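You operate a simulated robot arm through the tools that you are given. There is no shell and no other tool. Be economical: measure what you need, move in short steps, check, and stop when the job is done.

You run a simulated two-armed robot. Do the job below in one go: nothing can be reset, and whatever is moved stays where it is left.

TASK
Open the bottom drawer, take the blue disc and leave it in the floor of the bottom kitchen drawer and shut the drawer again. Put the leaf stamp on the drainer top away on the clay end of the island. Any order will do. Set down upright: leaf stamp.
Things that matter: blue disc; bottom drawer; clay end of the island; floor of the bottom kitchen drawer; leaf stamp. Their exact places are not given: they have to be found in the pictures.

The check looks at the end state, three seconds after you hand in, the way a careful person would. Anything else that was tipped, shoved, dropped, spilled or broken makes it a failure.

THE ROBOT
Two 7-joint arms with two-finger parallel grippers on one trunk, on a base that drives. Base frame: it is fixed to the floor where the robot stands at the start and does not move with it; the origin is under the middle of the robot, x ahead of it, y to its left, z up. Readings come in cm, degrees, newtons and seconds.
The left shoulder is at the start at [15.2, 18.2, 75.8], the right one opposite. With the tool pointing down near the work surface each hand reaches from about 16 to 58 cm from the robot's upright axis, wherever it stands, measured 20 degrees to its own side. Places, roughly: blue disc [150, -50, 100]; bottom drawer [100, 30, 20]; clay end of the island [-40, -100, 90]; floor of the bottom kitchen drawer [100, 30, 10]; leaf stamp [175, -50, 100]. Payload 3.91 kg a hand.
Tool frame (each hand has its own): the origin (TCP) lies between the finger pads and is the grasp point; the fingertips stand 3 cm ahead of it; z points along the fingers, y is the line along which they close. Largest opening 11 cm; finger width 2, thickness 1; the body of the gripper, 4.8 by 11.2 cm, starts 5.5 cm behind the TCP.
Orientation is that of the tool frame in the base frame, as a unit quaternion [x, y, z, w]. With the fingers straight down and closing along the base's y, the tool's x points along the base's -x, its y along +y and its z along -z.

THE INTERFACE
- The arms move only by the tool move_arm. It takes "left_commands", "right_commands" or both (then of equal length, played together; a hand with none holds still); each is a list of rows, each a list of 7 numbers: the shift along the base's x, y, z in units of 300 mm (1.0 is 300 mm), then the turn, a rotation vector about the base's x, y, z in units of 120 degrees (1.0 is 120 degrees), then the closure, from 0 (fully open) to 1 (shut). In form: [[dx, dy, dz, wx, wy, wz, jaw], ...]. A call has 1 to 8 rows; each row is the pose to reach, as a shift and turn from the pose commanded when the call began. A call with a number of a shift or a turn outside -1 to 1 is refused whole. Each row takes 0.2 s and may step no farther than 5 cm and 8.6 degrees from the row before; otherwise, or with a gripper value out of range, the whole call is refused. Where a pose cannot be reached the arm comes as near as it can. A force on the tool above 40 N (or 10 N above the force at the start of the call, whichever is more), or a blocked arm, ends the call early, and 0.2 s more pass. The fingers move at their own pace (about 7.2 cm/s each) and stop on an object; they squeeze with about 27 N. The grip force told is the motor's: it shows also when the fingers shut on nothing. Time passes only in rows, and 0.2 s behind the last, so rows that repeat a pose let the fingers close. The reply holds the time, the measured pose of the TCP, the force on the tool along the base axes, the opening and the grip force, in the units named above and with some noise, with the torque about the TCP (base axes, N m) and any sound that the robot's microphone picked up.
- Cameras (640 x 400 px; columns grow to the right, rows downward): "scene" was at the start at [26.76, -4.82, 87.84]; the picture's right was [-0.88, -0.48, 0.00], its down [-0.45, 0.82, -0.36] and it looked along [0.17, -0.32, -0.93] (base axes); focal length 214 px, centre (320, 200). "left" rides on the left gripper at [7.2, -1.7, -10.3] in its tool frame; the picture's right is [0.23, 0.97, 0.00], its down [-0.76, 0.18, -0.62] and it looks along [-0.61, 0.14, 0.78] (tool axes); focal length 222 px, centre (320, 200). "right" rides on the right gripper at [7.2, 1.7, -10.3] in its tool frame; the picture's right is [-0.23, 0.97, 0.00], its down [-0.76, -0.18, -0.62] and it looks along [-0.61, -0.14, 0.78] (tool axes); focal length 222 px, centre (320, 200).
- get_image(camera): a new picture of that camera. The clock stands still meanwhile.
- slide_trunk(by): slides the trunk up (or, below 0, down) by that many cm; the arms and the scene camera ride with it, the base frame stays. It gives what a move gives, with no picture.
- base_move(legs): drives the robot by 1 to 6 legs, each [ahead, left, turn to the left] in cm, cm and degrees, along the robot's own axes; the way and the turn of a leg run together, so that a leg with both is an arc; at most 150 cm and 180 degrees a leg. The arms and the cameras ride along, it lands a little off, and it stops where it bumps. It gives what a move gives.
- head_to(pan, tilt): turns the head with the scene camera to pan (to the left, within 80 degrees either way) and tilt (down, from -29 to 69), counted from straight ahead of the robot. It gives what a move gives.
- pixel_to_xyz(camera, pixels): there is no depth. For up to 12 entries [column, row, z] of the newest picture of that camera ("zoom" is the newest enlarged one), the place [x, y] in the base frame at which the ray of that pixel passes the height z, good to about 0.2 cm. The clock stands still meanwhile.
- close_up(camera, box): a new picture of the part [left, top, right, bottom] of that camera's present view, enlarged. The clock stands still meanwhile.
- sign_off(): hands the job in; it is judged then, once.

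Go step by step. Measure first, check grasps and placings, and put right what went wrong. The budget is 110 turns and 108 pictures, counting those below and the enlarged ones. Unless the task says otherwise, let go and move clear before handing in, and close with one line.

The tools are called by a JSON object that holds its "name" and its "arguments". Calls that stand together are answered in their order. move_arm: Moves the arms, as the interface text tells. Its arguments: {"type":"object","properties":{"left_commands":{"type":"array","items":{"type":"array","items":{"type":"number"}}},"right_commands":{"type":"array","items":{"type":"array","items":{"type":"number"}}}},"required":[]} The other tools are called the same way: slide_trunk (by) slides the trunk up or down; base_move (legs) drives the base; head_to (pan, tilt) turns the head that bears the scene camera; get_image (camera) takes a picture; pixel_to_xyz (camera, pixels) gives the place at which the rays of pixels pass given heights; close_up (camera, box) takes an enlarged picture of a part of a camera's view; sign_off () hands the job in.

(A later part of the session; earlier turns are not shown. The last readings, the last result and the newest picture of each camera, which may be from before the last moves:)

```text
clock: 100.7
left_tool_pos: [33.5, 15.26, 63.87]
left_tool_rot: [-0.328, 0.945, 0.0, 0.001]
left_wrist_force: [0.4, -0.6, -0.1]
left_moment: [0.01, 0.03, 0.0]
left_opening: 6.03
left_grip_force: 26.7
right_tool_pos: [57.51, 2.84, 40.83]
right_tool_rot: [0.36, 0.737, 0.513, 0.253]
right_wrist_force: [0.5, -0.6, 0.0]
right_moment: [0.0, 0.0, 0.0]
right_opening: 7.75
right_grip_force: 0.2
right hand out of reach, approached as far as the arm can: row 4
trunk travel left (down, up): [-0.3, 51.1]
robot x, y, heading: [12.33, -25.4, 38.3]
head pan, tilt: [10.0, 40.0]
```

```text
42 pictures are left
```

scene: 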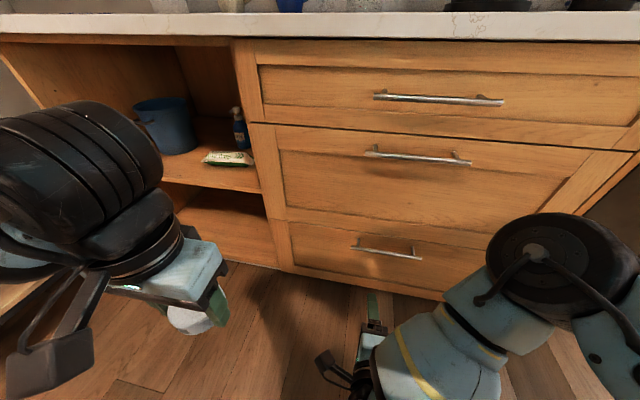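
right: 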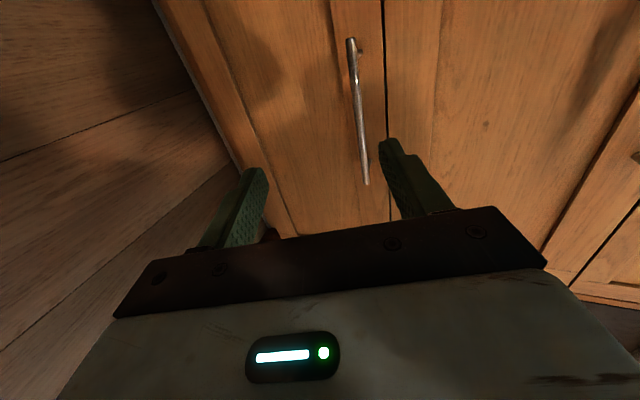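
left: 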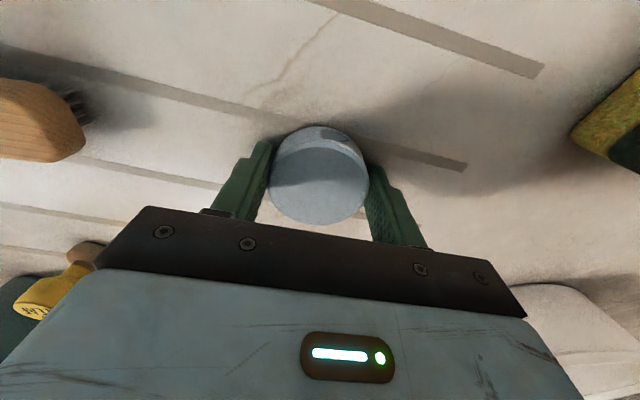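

The tool now points 20° below horizontal with fingers closing vertically, at (57.5,2.8,40.8); the last row was at its reach limit. I try a bit farther ahead and lower to see the reachable range.

{"name": "move_arm", "arguments": {"right_commands": [[0.1, 0.08, 0, 0, 0, 0, 0.3], [0.2, 0.13, -0.08, 0, 0, 0, 0.3], [0.28, 0.17, -0.16, 0, 0, 0, 0.3], [0.28, 0.17, -0.16, 0, 0, 0, 0.3]]}}

```text
clock: 101.7
left_tool_pos: [33.39, 15.19, 63.82]
left_tool_rot: [-0.328, 0.945, 0.0, 0.0]
left_wrist_force: [0.2, -0.5, -0.7]
left_moment: [0.0, -0.01, -0.01]
left_opening: 6.03
left_grip_force: 27.0
right_tool_pos: [63.87, 10.43, 38.26]
right_tool_rot: [0.364, 0.738, 0.507, 0.255]
right_wrist_force: [-0.6, 1.1, -0.1]
right_moment: [0.0, -0.03, -0.02]
right_opening: 7.69
right_grip_force: 0.0
right hand out of reach, approached as far as the arm can: row 1, 2, 3, 4
trunk travel left (down, up): [-0.3, 51.1]
robot x, y, heading: [12.28, -25.54, 38.3]
head pan, tilt: [10.0, 40.0]
```

The arm is stretched sideways; reach is better straight ahead of the right shoulder and closer. I command 8 cm back and 6 cm to the right at z≈35.

{"name": "move_arm", "arguments": {"right_commands": [[-0.029, -0.107, 0.02, 0, 0, 0, 0.3], [-0.058, -0.215, 0.035, 0, 0, 0, 0.3], [-0.086, -0.322, 0.05, 0, 0, 0, 0.3], [-0.086, -0.322, 0.05, 0, 0, 0, 0.3], [-0.086, -0.322, 0.05, 0, 0, 0, 0.3]]}}

```text
clock: 102.9
left_tool_pos: [33.4, 15.08, 63.92]
left_tool_rot: [-0.328, 0.945, 0.0, 0.0]
left_wrist_force: [0.5, -0.2, -0.4]
left_moment: [0.01, 0.02, -0.02]
left_opening: 6.05
left_grip_force: 26.9
right_tool_pos: [59.11, 3.2, 42.09]
right_tool_rot: [0.359, 0.738, 0.513, 0.253]
right_wrist_force: [-0.7, 0.0, -0.3]
right_moment: [-0.01, 0.04, 0.01]
right_opening: 7.73
right_grip_force: 0.1
right hand out of reach, approached as far as the arm can: row 1, 2, 3, 4, 5
trunk travel left (down, up): [-0.3, 51.1]
robot x, y, heading: [12.7, -25.35, 38.4]
head pan, tilt: [10.0, 40.0]
```

The arm does not get lower in this posture, so I try a steeper tool (40° below horizontal) at the same commanded place.

{"name": "move_arm", "arguments": {"right_commands": [[0, 0, 0, -0.0343, 0.0437, 0, 0.3], [0, 0, 0, -0.0686, 0.0874, 0, 0.3], [0, 0, 0, -0.1028, 0.1312, 0, 0.3], [0, 0, 0, -0.1028, 0.1312, 0, 0.3]]}}

{"name": "get_image", "arguments": {"camera": "scene"}}

```text
clock: 103.9
left_tool_pos: [33.33, 15.23, 63.79]
left_tool_rot: [-0.328, 0.945, 0.0, 0.0]
left_wrist_force: [-0.4, 0.2, -0.3]
left_moment: [-0.03, 0.03, 0.02]
left_opening: 6.02
left_grip_force: 27.0
right_tool_pos: [59.02, 3.09, 42.2]
right_tool_rot: [0.396, 0.816, 0.378, 0.184]
right_wrist_force: [0.6, 0.2, -0.1]
right_moment: [0.0, 0.01, 0.03]
right_opening: 7.7
right_grip_force: 0.0
trunk travel left (down, up): [-0.3, 51.1]
robot x, y, heading: [12.41, -25.35, 38.2]
head pan, tilt: [10.0, 40.0]
```

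```text
41 pictures are left
```

scene: 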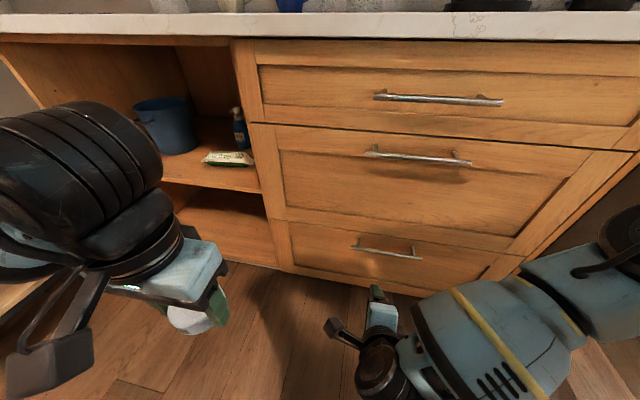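

At 40° down the arm follows again ((59.0,3.1,42.2)). I lower toward z≈36 and shift to the handle's middle.

{"name": "move_arm", "arguments": {"right_commands": [[0.02, -0.026, -0.1, 0, 0, 0, 0.4], [0.05, -0.05, -0.2, 0, 0, 0, 0.5], [0.05, -0.05, -0.2, 0, 0, 0, 0.6]]}}

{"name": "get_image", "arguments": {"camera": "right"}}

```text
clock: 104.7
left_tool_pos: [33.4, 15.25, 63.76]
left_tool_rot: [-0.328, 0.945, 0.0, -0.001]
left_wrist_force: [0.1, -0.8, -0.7]
left_moment: [-0.02, 0.01, -0.02]
left_opening: 6.05
left_grip_force: 27.5
right_tool_pos: [60.6, 1.62, 36.13]
right_tool_rot: [0.395, 0.815, 0.38, 0.186]
right_wrist_force: [-0.3, -1.5, -0.6]
right_moment: [-0.01, 0.02, 0.05]
right_opening: 4.39
right_grip_force: 0.0
trunk travel left (down, up): [-0.3, 51.1]
robot x, y, heading: [12.54, -25.34, 38.1]
head pan, tilt: [10.0, 40.0]
```

```text
40 pictures are left
```

right: 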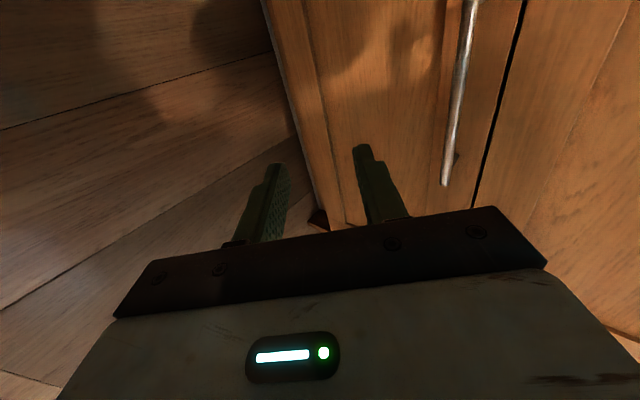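

The reach is fine here. I verify the handle location with the right camera's pixels (461,90) and (446,182), and scene picture.

{"name": "pixel_to_xyz", "arguments": {"camera": "right", "pixels": [[461, 90, 35], [461, 90, 34], [461, 90, 36], [446, 182, 35], [446, 182, 36], [470, 20, 35], [452, 155, 35]]}}

{"name": "get_image", "arguments": {"camera": "scene"}}

{"name": "pixel_to_xyz", "arguments": {"camera": "scene", "pixels": [[387, 252, 33], [387, 252, 35], [387, 252, 37], [352, 247, 35], [421, 257, 35]]}}

```text
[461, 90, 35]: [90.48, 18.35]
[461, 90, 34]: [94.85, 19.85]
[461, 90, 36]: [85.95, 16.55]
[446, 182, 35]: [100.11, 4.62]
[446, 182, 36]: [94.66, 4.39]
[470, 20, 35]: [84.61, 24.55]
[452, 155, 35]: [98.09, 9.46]
```

```text
39 pictures are left
```

scene: 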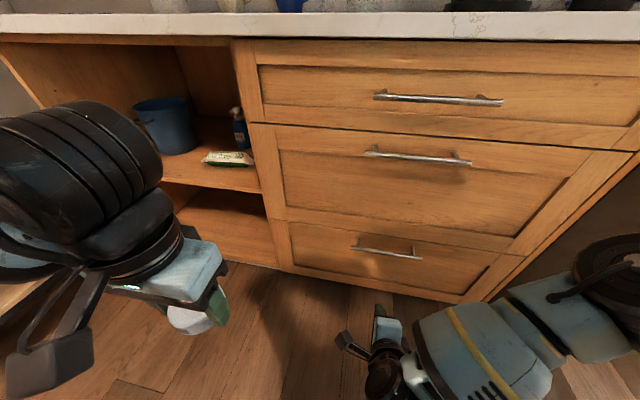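

```text
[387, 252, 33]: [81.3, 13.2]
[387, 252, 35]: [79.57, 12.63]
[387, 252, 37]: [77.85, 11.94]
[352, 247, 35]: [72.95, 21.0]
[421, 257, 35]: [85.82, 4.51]
```

Combining views gives the bar at about n=68.3, z≈38, s≈39 (in counter axes). I raise the hand to z≈44.4, shift right a bit, set a 3.3 cm opening, then drive 12 cm ahead.

{"name": "move_arm", "arguments": {"right_commands": [[0.02, -0.025, 0.14, 0, 0, 0, 0.7], [0.058, -0.073, 0.277, 0, 0, 0, 0.7], [0.058, -0.073, 0.277, 0, 0, 0, 0.7]]}}

{"name": "base_move", "arguments": {"legs": [[12, 0, 0]]}}

{"name": "get_image", "arguments": {"camera": "right"}}

{"name": "get_image", "arguments": {"camera": "scene"}}

```text
clock: 105.5
left_tool_pos: [33.44, 15.32, 63.84]
left_tool_rot: [-0.329, 0.944, 0.0, 0.0]
left_wrist_force: [0.6, 0.3, -1.1]
left_moment: [0.05, -0.01, 0.0]
left_opening: 6.05
left_grip_force: 26.8
right_tool_pos: [62.31, -0.59, 44.59]
right_tool_rot: [0.396, 0.816, 0.379, 0.185]
right_wrist_force: [0.3, -0.1, 0.8]
right_moment: [-0.05, 0.03, -0.01]
right_opening: 3.29
right_grip_force: 0.1
trunk travel left (down, up): [-0.3, 51.1]
robot x, y, heading: [12.38, -25.06, 38.4]
head pan, tilt: [10.0, 40.0]
```

```text
clock: 106.7
left_tool_pos: [42.83, 22.76, 63.86]
left_tool_rot: [-0.327, 0.945, 0.0, 0.0]
left_wrist_force: [-0.8, -0.5, -1.0]
left_moment: [-0.03, 0.01, 0.0]
left_opening: 6.02
left_grip_force: 27.1
right_tool_pos: [71.82, 6.84, 44.46]
right_tool_rot: [0.395, 0.816, 0.379, 0.185]
right_wrist_force: [0.1, -0.7, 0.7]
right_moment: [-0.01, 0.01, 0.0]
right_opening: 3.3
right_grip_force: 0.0
trunk travel left (down, up): [-0.3, 51.1]
robot x, y, heading: [21.41, -17.99, 38.4]
head pan, tilt: [10.0, 40.0]
```

```text
38 pictures are left
```

right: 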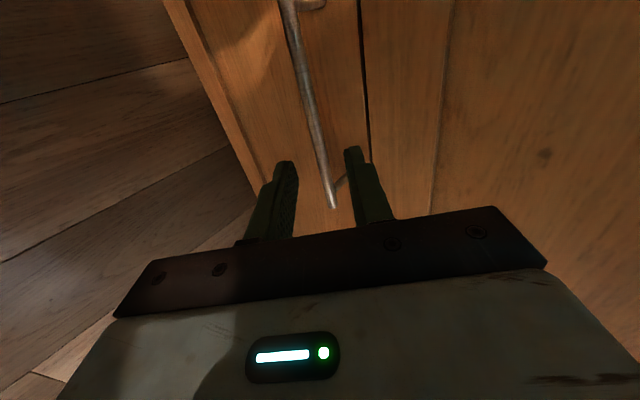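

```text
37 pictures are left
```

scene: 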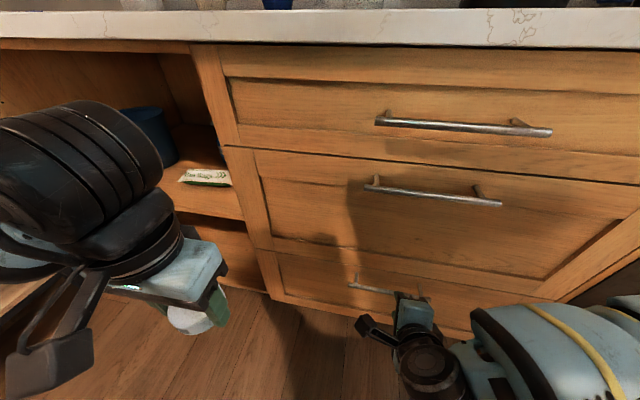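

The bar lies right on the tool axis (col ≈317 at row 135). I advance 5 cm along the tool axis, shifting 2 cm left toward the handle's middle, and look.

{"name": "move_arm", "arguments": {"right_commands": [[0.03, 0.062, -0.054, 0, 0, 0, 0.7], [0.059, 0.131, -0.107, 0, 0, 0, 0.7], [0.059, 0.131, -0.107, 0, 0, 0, 0.7]]}}

{"name": "get_image", "arguments": {"camera": "right"}}

```text
clock: 107.5
left_tool_pos: [42.8, 22.66, 63.86]
left_tool_rot: [-0.328, 0.945, -0.001, 0.0]
left_wrist_force: [-0.1, 0.6, -1.2]
left_moment: [-0.02, 0.02, -0.02]
left_opening: 6.03
left_grip_force: 27.0
right_tool_pos: [73.6, 10.94, 41.3]
right_tool_rot: [0.396, 0.815, 0.38, 0.186]
right_wrist_force: [-0.1, 0.4, -0.2]
right_moment: [0.0, 0.01, -0.01]
right_opening: 3.25
right_grip_force: 0.0
trunk travel left (down, up): [-0.3, 51.1]
robot x, y, heading: [21.44, -17.83, 38.3]
head pan, tilt: [10.0, 40.0]
```

```text
36 pictures are left
```

right: 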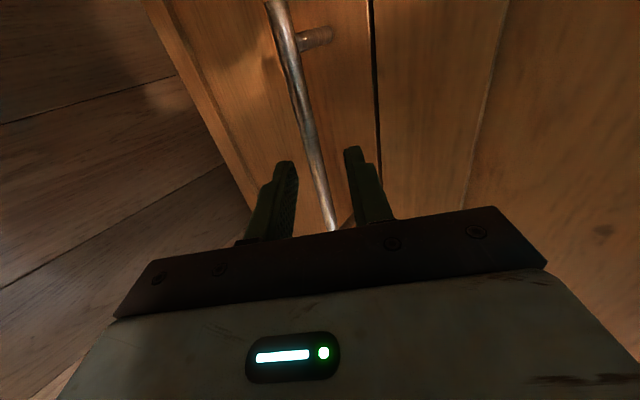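

The bar is between the fingers at row 150 (col 313). I advance 3 cm with a 0.4 cm trim and close on it.

{"name": "move_arm", "arguments": {"right_commands": [[0.027, 0.021, -0.037, 0, 0, 0, 0.7], [0.0533, 0.042, -0.0745, 0, 0, 0, 0.7], [0.0533, 0.042, -0.0745, 0, 0, 0, 0.7], [0.0533, 0.042, -0.0745, 0, 0, 0, 1], [0.0533, 0.042, -0.0745, 0, 0, 0, 1], [0.0533, 0.042, -0.0745, 0, 0, 0, 1]]}}

{"name": "get_image", "arguments": {"camera": "right"}}

```text
clock: 108.9
left_tool_pos: [42.8, 22.69, 63.79]
left_tool_rot: [-0.328, 0.945, 0.0, 0.001]
left_wrist_force: [0.4, 0.1, -0.7]
left_moment: [0.02, 0.05, 0.04]
left_opening: 5.99
left_grip_force: 26.6
right_tool_pos: [75.09, 12.04, 38.99]
right_tool_rot: [0.396, 0.816, 0.379, 0.185]
right_wrist_force: [-2.3, 0.7, -4.7]
right_moment: [0.61, 0.5, -0.61]
right_opening: 1.18
right_grip_force: 44.9
trunk travel left (down, up): [-0.3, 51.1]
robot x, y, heading: [21.75, -18.19, 38.1]
head pan, tilt: [10.0, 40.0]
```

```text
35 pictures are left
```

right: 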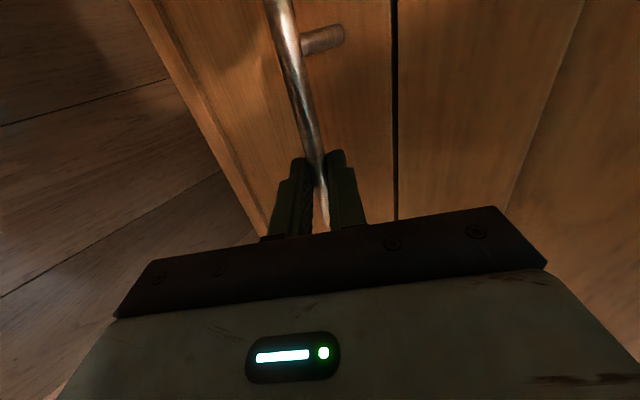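

The handle is gripped (opening 1.18). I pull by driving back 10 cm and check.

{"name": "base_move", "arguments": {"legs": [[-10, 0, 0]]}}

{"name": "get_image", "arguments": {"camera": "scene"}}

```text
clock: 110.1
left_tool_pos: [34.96, 16.67, 63.84]
left_tool_rot: [-0.329, 0.944, 0.0, 0.0]
left_wrist_force: [-0.4, 0.5, 0.3]
left_moment: [0.01, 0.0, -0.04]
left_opening: 6.04
left_grip_force: 27.0
right_tool_pos: [67.24, 6.13, 39.1]
right_tool_rot: [0.394, 0.817, 0.38, 0.182]
right_wrist_force: [-9.1, 14.6, -11.5]
right_moment: [0.89, 0.73, -0.05]
right_opening: 1.18
right_grip_force: 44.8
trunk travel left (down, up): [-0.3, 51.1]
robot x, y, heading: [14.14, -24.06, 38.3]
head pan, tilt: [10.0, 40.0]
```

```text
34 pictures are left
```

scene: 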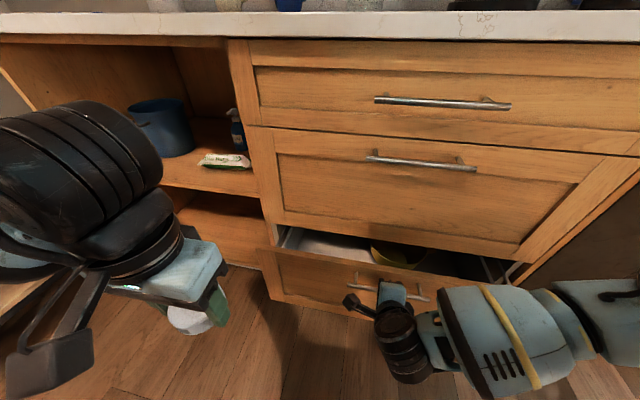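

The drawer is coming out; I see a yellow item inside. I pull 13 cm more.

{"name": "base_move", "arguments": {"legs": [[-13, 0, 0]]}}

{"name": "get_image", "arguments": {"camera": "scene"}}

```text
clock: 111.3
left_tool_pos: [24.83, 8.67, 63.77]
left_tool_rot: [-0.329, 0.944, -0.001, -0.001]
left_wrist_force: [0.9, 0.8, -0.4]
left_moment: [0.02, 0.0, -0.01]
left_opening: 6.03
left_grip_force: 27.5
right_tool_pos: [56.72, -1.64, 39.0]
right_tool_rot: [0.392, 0.818, 0.381, 0.178]
right_wrist_force: [-17.4, 25.2, -11.3]
right_moment: [0.7, 0.65, -0.26]
right_opening: 1.17
right_grip_force: 45.4
trunk travel left (down, up): [-0.3, 51.1]
robot x, y, heading: [3.6, -31.97, 38.2]
head pan, tilt: [10.0, 40.0]
```

```text
33 pictures are left
```

scene: 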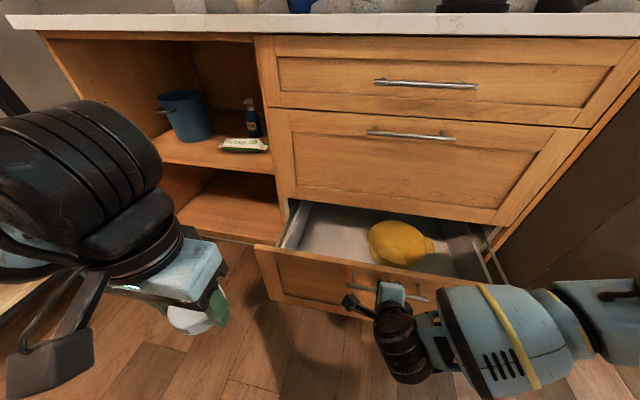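

The drawer is ~23 cm out, with a yellow jug on its right and free floor on its left at (325,228). I pull 5 cm more with the arm to have more room.

{"name": "move_arm", "arguments": {"right_commands": [[-0.066, -0.048, 0, 0, 0, 0, 1], [-0.137, -0.097, 0, 0, 0, 0, 1], [-0.137, -0.097, 0, 0, 0, 0, 1]]}}

```text
clock: 112.2
left_tool_pos: [24.81, 8.57, 63.8]
left_tool_rot: [-0.328, 0.945, 0.0, -0.002]
left_wrist_force: [-0.4, -0.5, -0.3]
left_moment: [-0.01, -0.01, -0.03]
left_opening: 6.0
left_grip_force: 27.0
right_tool_pos: [52.64, -4.74, 39.15]
right_tool_rot: [0.392, 0.818, 0.38, 0.178]
right_wrist_force: [4.1, -5.0, -4.8]
right_moment: [0.94, 0.64, -0.06]
right_opening: 1.18
right_grip_force: 45.2
trunk travel left (down, up): [-0.3, 51.1]
robot x, y, heading: [4.01, -32.5, 38.3]
head pan, tilt: [10.0, 40.0]
```

Pulled to ~28 cm. I release the handle, and draw the right hand back along its axis and up out of the way.

{"name": "move_arm", "arguments": {"right_commands": [[0, 0, 0, 0, 0, 0, 0.7], [0, 0, 0, 0, 0, 0, 0.7], [-0.06, -0.047, 0.064, 0, 0, 0, 0.7], [-0.12, -0.094, 0.128, 0, 0, 0, 0.7], [-0.12, -0.094, 0.25, 0, 0, 0, 0.7], [-0.12, -0.094, 0.4, 0, 0, 0, 0.7], [-0.12, -0.094, 0.55, 0, 0, 0, 0.7]]}}

{"name": "head_to", "arguments": {"pan": 0, "tilt": 50}}

{"name": "get_image", "arguments": {"camera": "scene"}}

{"name": "pixel_to_xyz", "arguments": {"camera": "scene", "pixels": [[320, 330, 0], [320, 390, 0]]}}

```text
clock: 113.8
left_tool_pos: [24.81, 8.52, 63.69]
left_tool_rot: [-0.33, 0.944, 0.0, 0.0]
left_wrist_force: [-0.3, -1.0, -1.0]
left_moment: [0.03, 0.02, 0.03]
left_opening: 6.03
left_grip_force: 27.1
right_tool_pos: [49.09, -7.51, 55.49]
right_tool_rot: [0.392, 0.818, 0.38, 0.178]
right_wrist_force: [0.8, 0.3, 0.7]
right_moment: [-0.03, -0.01, 0.0]
right_opening: 3.3
right_grip_force: 0.1
trunk travel left (down, up): [-0.3, 51.1]
robot x, y, heading: [3.69, -32.27, 38.4]
head pan, tilt: [10.0, 40.0]
```

```text
clock: 114.5
left_tool_pos: [24.78, 8.58, 63.74]
left_tool_rot: [-0.328, 0.945, 0.0, 0.0]
left_wrist_force: [-0.4, 0.4, -0.5]
left_moment: [-0.03, 0.03, -0.01]
left_opening: 6.06
left_grip_force: 26.5
right_tool_pos: [49.02, -7.36, 55.48]
right_tool_rot: [0.392, 0.818, 0.381, 0.177]
right_wrist_force: [-0.2, -0.5, -0.2]
right_moment: [0.04, 0.0, 0.02]
right_opening: 3.32
right_grip_force: 0.0
trunk travel left (down, up): [-0.3, 51.1]
robot x, y, heading: [4.05, -32.15, 38.5]
head pan, tilt: [0.0, 50.0]
```

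```text
32 pictures are left
```

scene: 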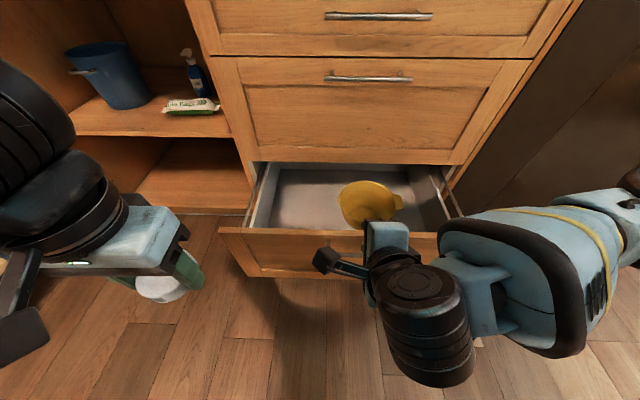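

```text
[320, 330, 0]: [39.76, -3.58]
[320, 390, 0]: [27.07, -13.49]
```

The floor is visible to 30 cm from the robot's axis, so the base is smaller than that and may go ahead. I measure the drawer's interior: left wall, jug, front edge, back.

{"name": "pixel_to_xyz", "arguments": {"camera": "scene", "pixels": [[270, 228, 22], [342, 205, 24], [342, 205, 28], [265, 172, 44], [222, 228, 44], [437, 238, 44], [300, 200, 22], [248, 275, 20], [300, 232, 44], [275, 185, 22]]}}

{"name": "close_up", "arguments": {"camera": "scene", "box": [210, 150, 470, 290]}}

```text
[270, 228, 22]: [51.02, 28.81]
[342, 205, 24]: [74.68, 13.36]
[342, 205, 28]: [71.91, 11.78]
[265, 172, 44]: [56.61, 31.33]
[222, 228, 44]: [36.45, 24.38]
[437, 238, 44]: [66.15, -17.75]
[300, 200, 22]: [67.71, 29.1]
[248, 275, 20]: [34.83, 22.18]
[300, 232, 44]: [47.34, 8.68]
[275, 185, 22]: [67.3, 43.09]
```

```text
2.46 times, centred on (340, 220) of scene
```

zoom: 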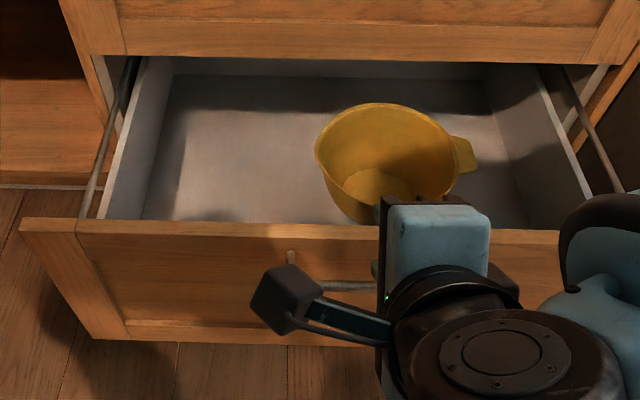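

Drawer front top is z≈44 at n≈43; free floor spans s 10–34, n 46–70, with the yellow jug at s>35. I shift 8 cm right and drive 22 cm ahead; both hands are above the drawer's rim.

{"name": "base_move", "arguments": {"legs": [[0, -8, 0], [22, 0, 0]]}}

{"name": "get_image", "arguments": {"camera": "scene"}}

{"name": "get_image", "arguments": {"camera": "left"}}

```text
clock: 117.1
left_tool_pos: [47.01, 15.91, 63.84]
left_tool_rot: [-0.328, 0.945, 0.0, 0.0]
left_wrist_force: [1.2, 0.2, -1.2]
left_moment: [-0.05, 0.0, -0.01]
left_opening: 6.02
left_grip_force: 27.0
right_tool_pos: [71.54, -0.12, 55.61]
right_tool_rot: [0.392, 0.818, 0.38, 0.179]
right_wrist_force: [0.2, 0.2, 0.7]
right_moment: [-0.02, -0.04, -0.01]
right_opening: 3.31
right_grip_force: 0.1
trunk travel left (down, up): [-0.3, 51.1]
robot x, y, heading: [26.26, -24.87, 38.1]
head pan, tilt: [0.0, 50.0]
```

```text
30 pictures are left
```

scene: 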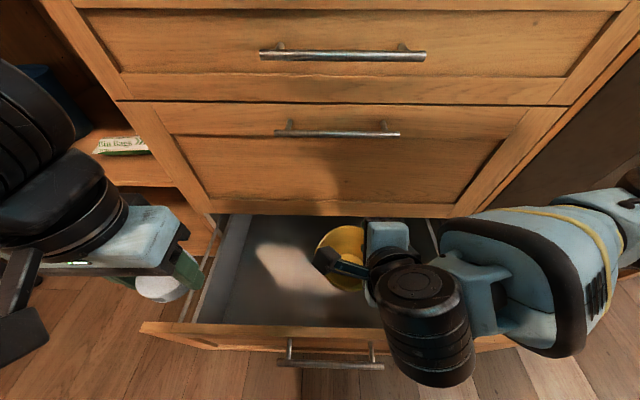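

```text
29 pictures are left
```

left: 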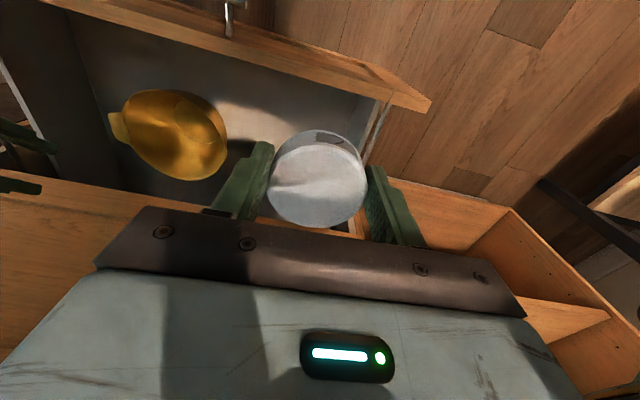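

The disc is right of the drawer's left side now; I move the left hand over the free floor (n=57, s=21.5) and lower to z≈46.

{"name": "move_arm", "arguments": {"left_commands": [[0.123, 0.027, 0, 0, 0, 0, 1], [0.246, 0.053, 0, 0, 0, 0, 1], [0.37, 0.08, 0, 0, 0, 0, 1], [0.37, 0.08, -0.15, 0, 0, 0, 1], [0.37, 0.08, -0.3, 0, 0, 0, 1], [0.37, 0.08, -0.45, 0, 0, 0, 1], [0.37, 0.08, -0.6, 0, 0, 0, 1], [0.37, 0.08, -0.6, 0, 0, 0, 1]]}}

{"name": "get_image", "arguments": {"camera": "left"}}

{"name": "get_image", "arguments": {"camera": "scene"}}

```text
clock: 118.9
left_tool_pos: [58.27, 18.29, 45.72]
left_tool_rot: [-0.328, 0.945, 0.0, 0.0]
left_wrist_force: [-0.6, 0.4, -1.0]
left_moment: [-0.01, 0.01, -0.02]
left_opening: 6.04
left_grip_force: 27.1
right_tool_pos: [71.4, -0.07, 55.52]
right_tool_rot: [0.392, 0.818, 0.381, 0.178]
right_wrist_force: [0.0, -0.4, -0.5]
right_moment: [-0.01, -0.01, 0.02]
right_opening: 3.31
right_grip_force: 0.1
trunk travel left (down, up): [-0.3, 51.1]
robot x, y, heading: [25.86, -25.1, 38.3]
head pan, tilt: [0.0, 50.0]
```

```text
28 pictures are left
```

left: 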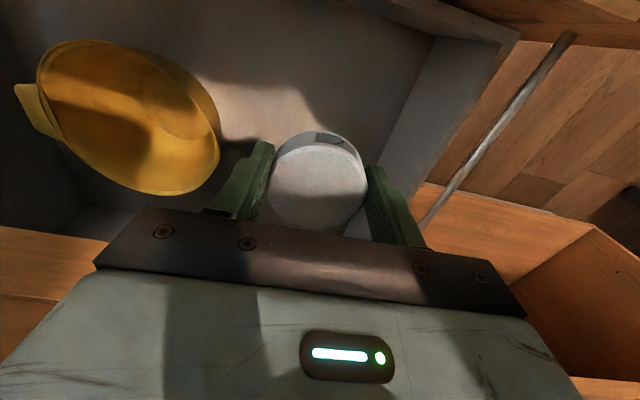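

```text
27 pictures are left
```

scene: 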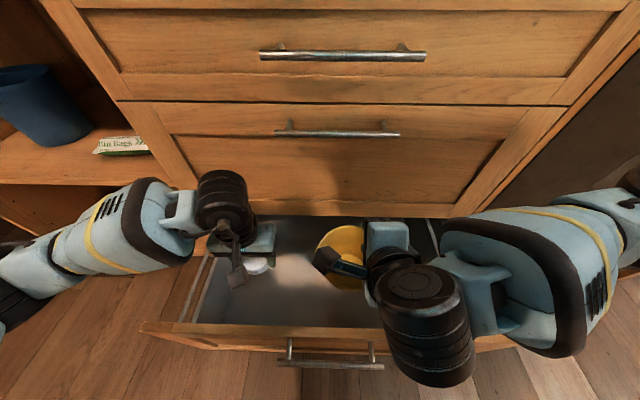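

The disc is over the free floor between jug and left wall. I lower 11 cm more and check arm clearance.

{"name": "move_arm", "arguments": {"left_commands": [[0, 0, -0.12, 0, 0, 0, 1], [0, 0, -0.24, 0, 0, 0, 1], [0, 0, -0.37, 0, 0, 0, 1], [0, 0, -0.37, 0, 0, 0, 1]]}}

{"name": "get_image", "arguments": {"camera": "left"}}

{"name": "get_image", "arguments": {"camera": "scene"}}

```text
clock: 119.9
left_tool_pos: [58.1, 18.25, 34.76]
left_tool_rot: [-0.328, 0.945, 0.0, 0.0]
left_wrist_force: [-0.4, 0.1, -0.6]
left_moment: [-0.03, -0.02, 0.0]
left_opening: 6.02
left_grip_force: 26.7
right_tool_pos: [71.33, -0.12, 55.59]
right_tool_rot: [0.392, 0.818, 0.38, 0.179]
right_wrist_force: [0.9, 1.0, 0.4]
right_moment: [-0.02, 0.0, 0.01]
right_opening: 3.28
right_grip_force: 0.1
trunk travel left (down, up): [-0.3, 51.1]
robot x, y, heading: [26.13, -25.23, 38.0]
head pan, tilt: [0.0, 50.0]
```

```text
26 pictures are left
```

left: 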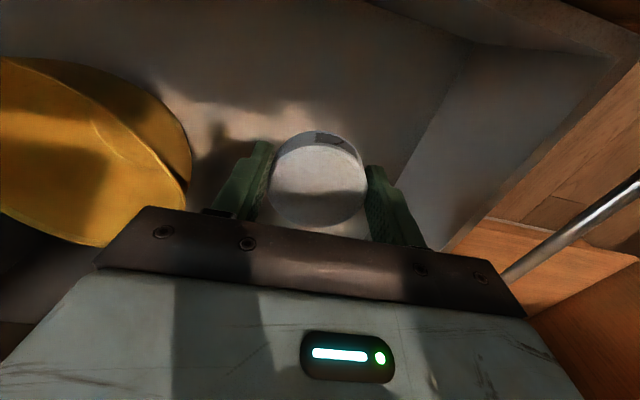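

```text
25 pictures are left
```

scene: 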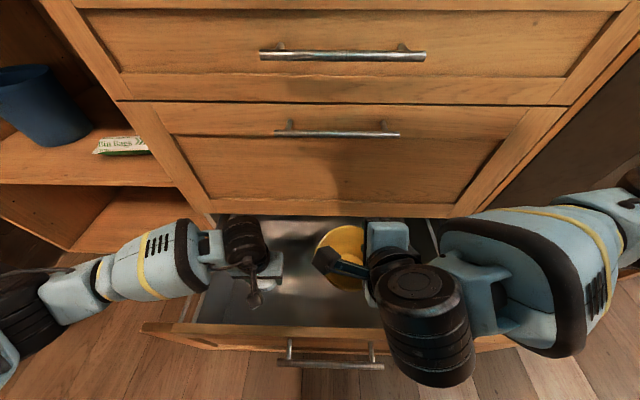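

I check the jug's nearest edge, left pixel (190,165), and the disc-floor gap before lowering farther.

{"name": "pixel_to_xyz", "arguments": {"camera": "left", "pixels": [[190, 165, 34], [190, 165, 30], [190, 165, 26], [192, 185, 34], [192, 185, 30], [470, 45, 22], [440, 245, 35]]}}

```text
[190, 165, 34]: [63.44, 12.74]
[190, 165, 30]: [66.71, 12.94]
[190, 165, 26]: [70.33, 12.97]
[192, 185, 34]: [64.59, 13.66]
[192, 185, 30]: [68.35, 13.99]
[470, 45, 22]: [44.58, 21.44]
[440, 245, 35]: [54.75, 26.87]
```

The jug is ≥4 cm from the gripper. I lower 7 cm more, then feel for the floor in small steps.

{"name": "move_arm", "arguments": {"left_commands": [[0, 0, -0.08, 0, 0, 0, 1], [0, 0, -0.16, 0, 0, 0, 1], [0, 0, -0.233, 0, 0, 0, 1], [0, 0, -0.233, 0, 0, 0, 1]]}}

{"name": "get_image", "arguments": {"camera": "left"}}

```text
clock: 120.9
left_tool_pos: [58.13, 18.11, 27.7]
left_tool_rot: [-0.328, 0.945, 0.0, 0.0]
left_wrist_force: [-1.3, -0.3, -1.1]
left_moment: [0.03, 0.04, 0.0]
left_opening: 6.02
left_grip_force: 27.1
right_tool_pos: [71.48, -0.23, 55.56]
right_tool_rot: [0.393, 0.818, 0.381, 0.178]
right_wrist_force: [0.6, -0.2, 0.1]
right_moment: [0.0, -0.02, -0.01]
right_opening: 3.3
right_grip_force: 0.1
trunk travel left (down, up): [-0.3, 51.1]
robot x, y, heading: [26.44, -24.99, 38.1]
head pan, tilt: [0.0, 50.0]
```

```text
24 pictures are left
```

left: 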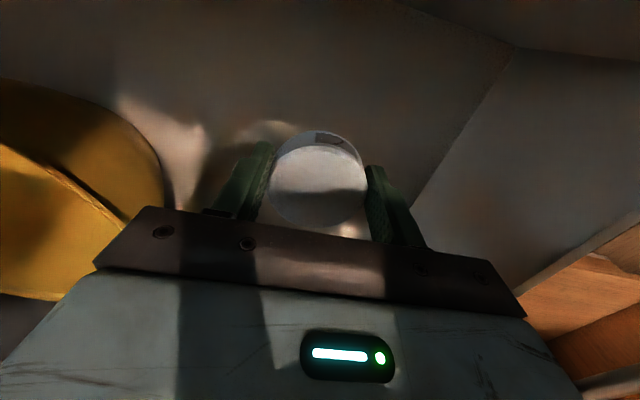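

No contact yet; I lower in 0.5 cm rows.

{"name": "move_arm", "arguments": {"left_commands": [[0, 0, -0.02, 0, 0, 0, 1], [0, 0, -0.04, 0, 0, 0, 1], [0, 0, -0.06, 0, 0, 0, 1], [0, 0, -0.08, 0, 0, 0, 1], [0, 0, -0.08, 0, 0, 0, 1]]}}

{"name": "get_image", "arguments": {"camera": "left"}}

```text
clock: 122.1
left_tool_pos: [58.17, 18.39, 25.31]
left_tool_rot: [-0.328, 0.945, 0.0, 0.0]
left_wrist_force: [-0.7, -0.8, -0.7]
left_moment: [0.0, 0.03, 0.01]
left_opening: 6.01
left_grip_force: 27.4
right_tool_pos: [71.36, -0.16, 55.49]
right_tool_rot: [0.393, 0.818, 0.38, 0.179]
right_wrist_force: [0.3, 0.0, 0.4]
right_moment: [0.02, 0.0, 0.01]
right_opening: 3.29
right_grip_force: 0.0
trunk travel left (down, up): [-0.3, 51.1]
robot x, y, heading: [26.24, -24.77, 38.2]
head pan, tilt: [0.0, 50.0]
```

```text
23 pictures are left
```

left: 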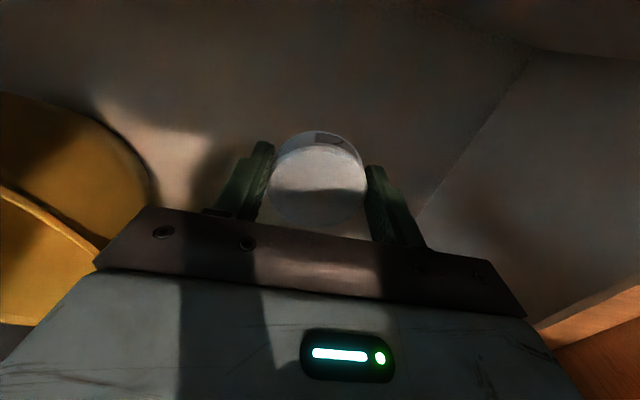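

I triangulate the floor corner now at (535,48) against the earlier view.

{"name": "pixel_to_xyz", "arguments": {"camera": "left", "pixels": [[535, 48, 24], [535, 48, 22], [535, 48, 20], [535, 48, 18]]}}

{"name": "move_arm", "arguments": {"left_commands": [[0, 0, -0.02, 0, 0, 0, 1], [0, 0, -0.04, 0, 0, 0, 1], [0, 0, -0.06, 0, 0, 0, 1], [0, 0, -0.06, 0, 0, 0, 1]]}}

```text
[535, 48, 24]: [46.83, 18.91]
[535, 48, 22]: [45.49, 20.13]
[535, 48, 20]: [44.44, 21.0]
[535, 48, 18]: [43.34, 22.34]
```

```text
clock: 123.1
left_tool_pos: [58.17, 18.26, 23.53]
left_tool_rot: [-0.328, 0.945, 0.0, -0.001]
left_wrist_force: [-0.5, 0.0, -1.4]
left_moment: [-0.01, 0.01, -0.03]
left_opening: 6.03
left_grip_force: 26.8
right_tool_pos: [71.39, -0.06, 55.47]
right_tool_rot: [0.393, 0.818, 0.38, 0.179]
right_wrist_force: [0.0, -0.4, -0.6]
right_moment: [0.02, -0.02, 0.01]
right_opening: 3.3
right_grip_force: 0.1
trunk travel left (down, up): [-0.3, 51.1]
robot x, y, heading: [25.82, -25.29, 38.3]
head pan, tilt: [0.0, 50.0]
```

The floor should be near z≈19; still no contact at TCP 23.5. I continue in 0.3 cm steps.

{"name": "move_arm", "arguments": {"left_commands": [[0, 0, -0.01, 0, 0, 0, 1], [0, 0, -0.02, 0, 0, 0, 1], [0, 0, -0.03, 0, 0, 0, 1], [0, 0, -0.04, 0, 0, 0, 1], [0, 0, -0.04, 0, 0, 0, 1]]}}

```text
clock: 124.3
left_tool_pos: [58.14, 18.28, 22.28]
left_tool_rot: [-0.328, 0.945, 0.0, 0.0]
left_wrist_force: [-1.1, 0.0, -0.7]
left_moment: [0.0, 0.01, 0.03]
left_opening: 6.04
left_grip_force: 27.1
right_tool_pos: [71.44, -0.09, 55.56]
right_tool_rot: [0.393, 0.818, 0.38, 0.179]
right_wrist_force: [0.3, -0.2, 0.2]
right_moment: [-0.01, -0.02, -0.02]
right_opening: 3.31
right_grip_force: 0.0
trunk travel left (down, up): [-0.3, 51.1]
robot x, y, heading: [26.05, -24.66, 38.3]
head pan, tilt: [0.0, 50.0]
```

Still free at 22.3; I continue with 0.4 cm steps and take a picture.

{"name": "move_arm", "arguments": {"left_commands": [[0, 0, -0.013, 0, 0, 0, 1], [0, 0, -0.027, 0, 0, 0, 1], [0, 0, -0.04, 0, 0, 0, 1], [0, 0, -0.053, 0, 0, 0, 1], [0, 0, -0.053, 0, 0, 0, 1]]}}

{"name": "get_image", "arguments": {"camera": "left"}}

{"name": "get_image", "arguments": {"camera": "scene"}}

```text
clock: 125.5
left_tool_pos: [58.16, 18.33, 20.69]
left_tool_rot: [-0.328, 0.945, 0.001, 0.0]
left_wrist_force: [-0.1, 0.1, -0.6]
left_moment: [0.03, 0.02, 0.0]
left_opening: 6.0
left_grip_force: 26.7
right_tool_pos: [71.39, -0.05, 55.42]
right_tool_rot: [0.393, 0.818, 0.38, 0.179]
right_wrist_force: [-0.6, 0.7, -0.7]
right_moment: [0.0, 0.02, -0.03]
right_opening: 3.31
right_grip_force: 0.1
trunk travel left (down, up): [-0.3, 51.1]
robot x, y, heading: [26.02, -24.77, 37.9]
head pan, tilt: [0.0, 50.0]
```

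```text
22 pictures are left
```

left: 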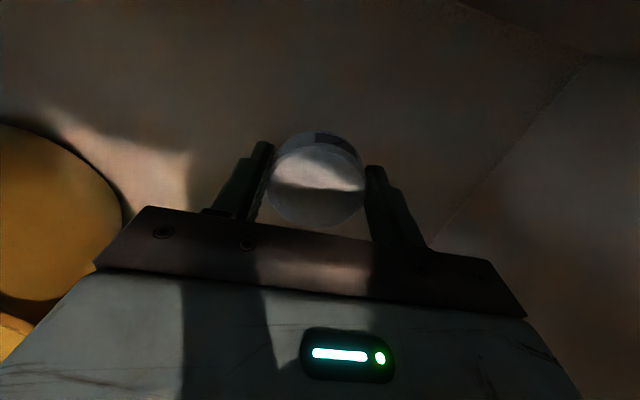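

```text
21 pictures are left
```

scene: 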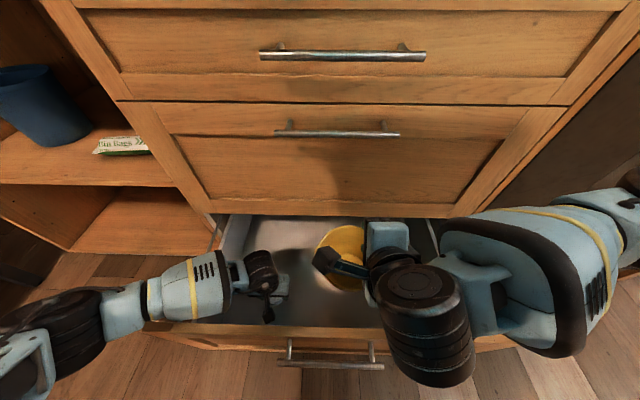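

The left forearm is close above the drawer's front edge, so before going lower I need the floor height: corner now at (587,60).

{"name": "pixel_to_xyz", "arguments": {"camera": "left", "pixels": [[587, 60, 20], [587, 60, 18], [587, 60, 16], [587, 60, 14], [440, 228, 18]]}}

{"name": "close_up", "arguments": {"camera": "scene", "box": [120, 210, 320, 360]}}

```text
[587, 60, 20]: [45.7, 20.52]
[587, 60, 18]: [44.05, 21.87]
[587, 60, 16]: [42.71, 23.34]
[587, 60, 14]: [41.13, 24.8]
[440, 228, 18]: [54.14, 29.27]
```

```text
2.67 times, centred on (220, 285) of scene
```

zoom: 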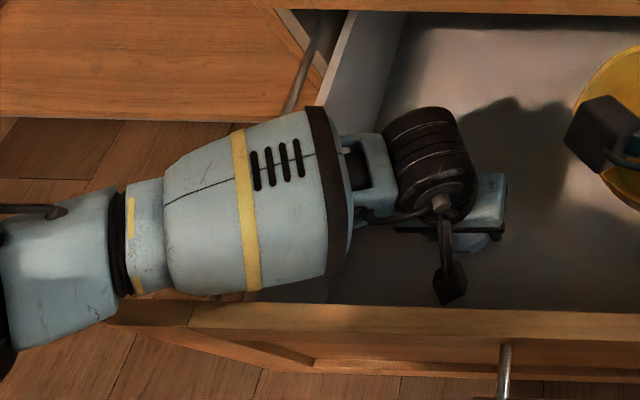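

The floor comes out at about z≈15.5–16, so the disc is ~1.5 cm above it. I lower 1.2 cm in small steps watching the tracking.

{"name": "move_arm", "arguments": {"left_commands": [[0, 0, -0.01, 0, 0, 0, 1], [0, 0, -0.02, 0, 0, 0, 1], [0, 0, -0.03, 0, 0, 0, 1], [0, 0, -0.04, 0, 0, 0, 1], [0, 0, -0.04, 0, 0, 0, 1]]}}

```text
clock: 126.7
left_tool_pos: [58.17, 18.46, 19.42]
left_tool_rot: [-0.328, 0.945, 0.0, 0.0]
left_wrist_force: [-0.3, -0.2, -0.9]
left_moment: [-0.02, 0.03, -0.01]
left_opening: 6.01
left_grip_force: 27.0
right_tool_pos: [71.33, -0.11, 55.55]
right_tool_rot: [0.392, 0.818, 0.381, 0.178]
right_wrist_force: [-0.4, 0.0, -0.6]
right_moment: [0.0, -0.02, -0.02]
right_opening: 3.28
right_grip_force: 0.0
trunk travel left (down, up): [-0.3, 51.1]
robot x, y, heading: [25.99, -24.98, 38.4]
head pan, tilt: [0.0, 50.0]
```

Tracking well and free of force at 19.4; a few more 0.3 cm steps.

{"name": "move_arm", "arguments": {"left_commands": [[0, 0, -0.01, 0, 0, 0, 1], [0, 0, -0.02, 0, 0, 0, 1], [0, 0, -0.03, 0, 0, 0, 1], [0, 0, -0.03, 0, 0, 0, 1]]}}

{"name": "get_image", "arguments": {"camera": "left"}}

```text
clock: 127.7
left_tool_pos: [58.21, 18.24, 18.53]
left_tool_rot: [-0.328, 0.945, 0.0, -0.001]
left_wrist_force: [0.6, 0.5, -1.3]
left_moment: [-0.01, -0.03, -0.03]
left_opening: 6.01
left_grip_force: 27.3
right_tool_pos: [71.26, -0.18, 55.45]
right_tool_rot: [0.393, 0.818, 0.38, 0.179]
right_wrist_force: [0.4, -0.1, 0.0]
right_moment: [0.02, -0.02, -0.01]
right_opening: 3.3
right_grip_force: 0.1
trunk travel left (down, up): [-0.3, 51.1]
robot x, y, heading: [26.54, -24.65, 38.1]
head pan, tilt: [0.0, 50.0]
```

```text
19 pictures are left
```

left: 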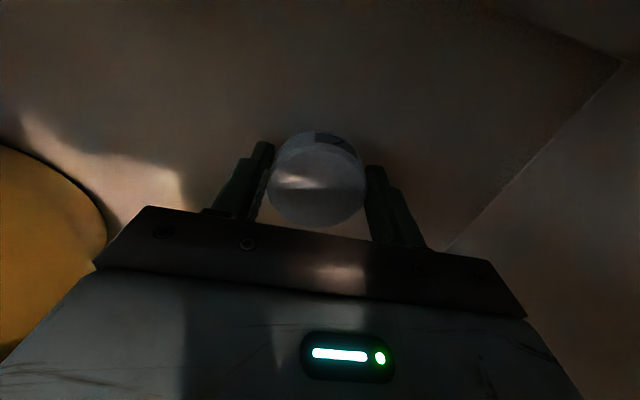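

Contact shadows are nearing; I continue in 0.3 cm steps.

{"name": "move_arm", "arguments": {"left_commands": [[0, 0, -0.01, 0, 0, 0, 1], [0, 0, -0.02, 0, 0, 0, 1], [0, 0, -0.03, 0, 0, 0, 1], [0, 0, -0.04, 0, 0, 0, 1], [0, 0, -0.04, 0, 0, 0, 1]]}}

{"name": "get_image", "arguments": {"camera": "scene"}}

```text
clock: 128.9
left_tool_pos: [58.22, 18.2, 17.42]
left_tool_rot: [-0.328, 0.945, 0.0, -0.001]
left_wrist_force: [-0.1, -0.3, -1.7]
left_moment: [-0.03, -0.03, 0.01]
left_opening: 6.04
left_grip_force: 27.2
right_tool_pos: [71.32, -0.28, 55.51]
right_tool_rot: [0.393, 0.818, 0.381, 0.178]
right_wrist_force: [-0.2, 0.7, -0.4]
right_moment: [-0.01, 0.0, -0.01]
right_opening: 3.28
right_grip_force: 0.1
trunk travel left (down, up): [-0.3, 51.1]
robot x, y, heading: [25.95, -24.96, 38.3]
head pan, tilt: [0.0, 50.0]
```

```text
18 pictures are left
```

scene: 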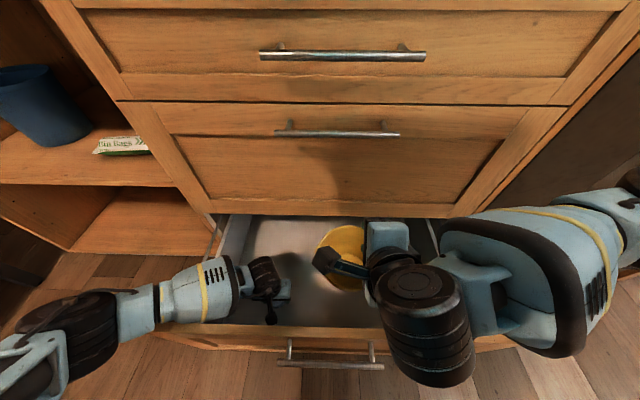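

Still free with disc bottom ≈14. Nothing in the drawer has shifted; I keep feeling downward.

{"name": "move_arm", "arguments": {"left_commands": [[0, 0, -0.01, 0, 0, 0, 1], [0, 0, -0.02, 0, 0, 0, 1], [0, 0, -0.03, 0, 0, 0, 1], [0, 0, -0.04, 0, 0, 0, 1], [0, 0, -0.04, 0, 0, 0, 1]]}}

{"name": "get_image", "arguments": {"camera": "left"}}

```text
clock: 130.1
left_tool_pos: [58.51, 18.25, 16.64]
left_tool_rot: [-0.328, 0.945, 0.001, 0.004]
left_wrist_force: [-3.6, 5.8, 39.8]
left_moment: [-0.02, 0.38, -0.06]
left_opening: 6.02
left_grip_force: 27.3
right_tool_pos: [71.23, -0.26, 55.69]
right_tool_rot: [0.393, 0.817, 0.382, 0.179]
right_wrist_force: [-0.4, -0.4, 0.8]
right_moment: [0.0, 0.01, 0.02]
right_opening: 3.3
right_grip_force: 0.0
trunk travel left (down, up): [-0.3, 51.1]
robot x, y, heading: [26.1, -24.82, 38.3]
head pan, tilt: [0.0, 50.0]
```

```text
17 pictures are left
```

left: 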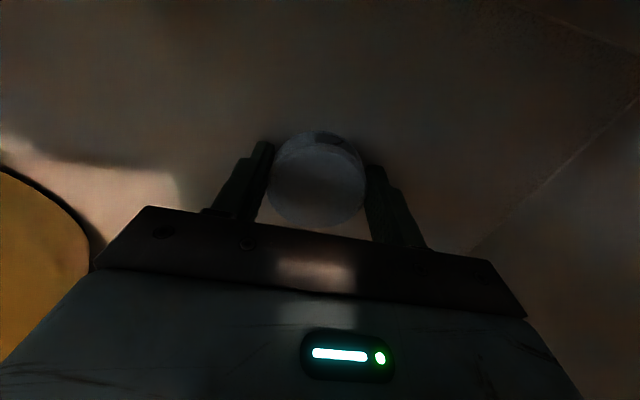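

Contact (40 N) at TCP 16.6: the disc is on the drawer floor. I relieve 0.4 cm, open to ~8 cm, and rise.

{"name": "move_arm", "arguments": {"left_commands": [[0, 0, 0.015, 0, 0, 0, 1], [0, 0, 0.015, 0, 0, 0, 0.3], [0, 0, 0.015, 0, 0, 0, 0.3], [0, 0, 0.015, 0, 0, 0, 0.3], [0, 0, 0.08, 0, 0, 0, 0.3], [0, 0, 0.18, 0, 0, 0, 0.3], [0, 0, 0.3, 0, 0, 0, 0.3], [0, 0, 0.45, 0, 0, 0, 0.3]]}}

{"name": "get_image", "arguments": {"camera": "left"}}

```text
clock: 131.9
left_tool_pos: [58.16, 18.38, 29.76]
left_tool_rot: [-0.328, 0.945, 0.0, -0.001]
left_wrist_force: [0.0, -0.4, -0.1]
left_moment: [0.03, 0.0, 0.01]
left_opening: 7.71
left_grip_force: 0.0
right_tool_pos: [71.47, -0.17, 55.55]
right_tool_rot: [0.393, 0.818, 0.38, 0.178]
right_wrist_force: [1.1, -0.1, 0.1]
right_moment: [0.01, -0.02, -0.02]
right_opening: 3.29
right_grip_force: 0.1
trunk travel left (down, up): [-0.3, 51.1]
robot x, y, heading: [26.01, -24.9, 38.0]
head pan, tilt: [0.0, 50.0]
```

```text
16 pictures are left
```

left: 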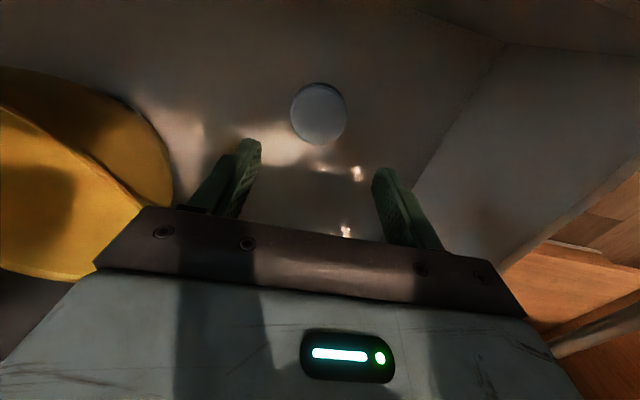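

The disc lies flat on the drawer floor. I raise the left hand out and draw it back toward the robot.

{"name": "move_arm", "arguments": {"left_commands": [[0, 0, 0.16, 0, 0, 0, 0.3], [0, 0, 0.32, 0, 0, 0, 0.3], [0, 0, 0.48, 0, 0, 0, 0.3], [0, 0, 0.64, 0, 0, 0, 0.3], [0, 0, 0.8, 0, 0, 0, 0.3], [0, 0, 0.95, 0, 0, 0, 0.3], [-0.13, -0.06, 0.95, 0, 0, 0, 0.3], [-0.27, -0.1, 0.95, 0, 0, 0, 0.3]]}}

{"name": "get_image", "arguments": {"camera": "scene"}}

```text
clock: 133.7
left_tool_pos: [50.02, 15.26, 58.23]
left_tool_rot: [-0.329, 0.944, -0.001, 0.0]
left_wrist_force: [-0.1, -0.9, 0.9]
left_moment: [-0.03, -0.01, -0.01]
left_opening: 7.7
left_grip_force: 0.0
right_tool_pos: [71.4, -0.19, 55.47]
right_tool_rot: [0.394, 0.818, 0.38, 0.179]
right_wrist_force: [-0.4, -0.4, 0.4]
right_moment: [0.0, 0.05, 0.0]
right_opening: 3.31
right_grip_force: 0.0
trunk travel left (down, up): [-0.3, 51.1]
robot x, y, heading: [26.01, -24.85, 38.0]
head pan, tilt: [0.0, 50.0]
```

```text
15 pictures are left
```

scene: 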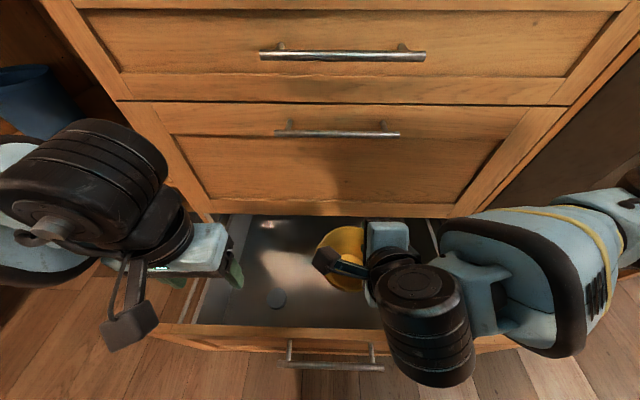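

The disc is visible on the drawer floor at (276,298), jug untouched. I back up 22 cm and 8 cm left to regain the handle with the right hand.

{"name": "base_move", "arguments": {"legs": [[-22, 0, 0.3], [0, 8, 0]]}}

{"name": "get_image", "arguments": {"camera": "right"}}

{"name": "get_image", "arguments": {"camera": "scene"}}

```text
clock: 136.4
left_tool_pos: [27.68, 7.98, 58.28]
left_tool_rot: [-0.33, 0.944, 0.0, 0.0]
left_wrist_force: [-0.3, 0.5, -0.3]
left_moment: [-0.03, 0.04, 0.03]
left_opening: 7.7
left_grip_force: 0.2
right_tool_pos: [49.04, -7.27, 55.43]
right_tool_rot: [0.391, 0.819, 0.38, 0.176]
right_wrist_force: [0.0, -0.1, 0.2]
right_moment: [0.0, -0.01, -0.01]
right_opening: 3.33
right_grip_force: 0.1
trunk travel left (down, up): [-0.3, 51.1]
robot x, y, heading: [3.78, -32.26, 38.5]
head pan, tilt: [0.0, 50.0]
```

```text
14 pictures are left
```

right: 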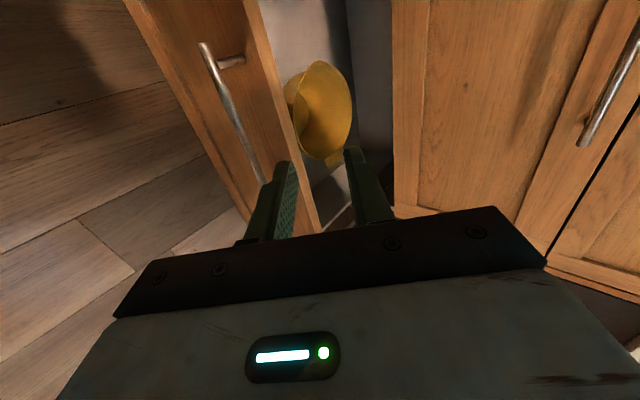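

```text
13 pictures are left
```

scene: 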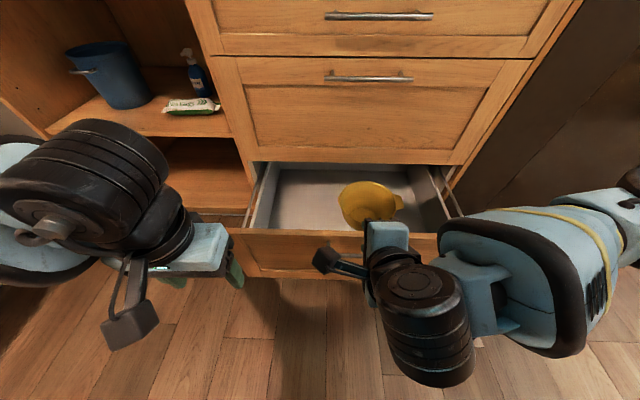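

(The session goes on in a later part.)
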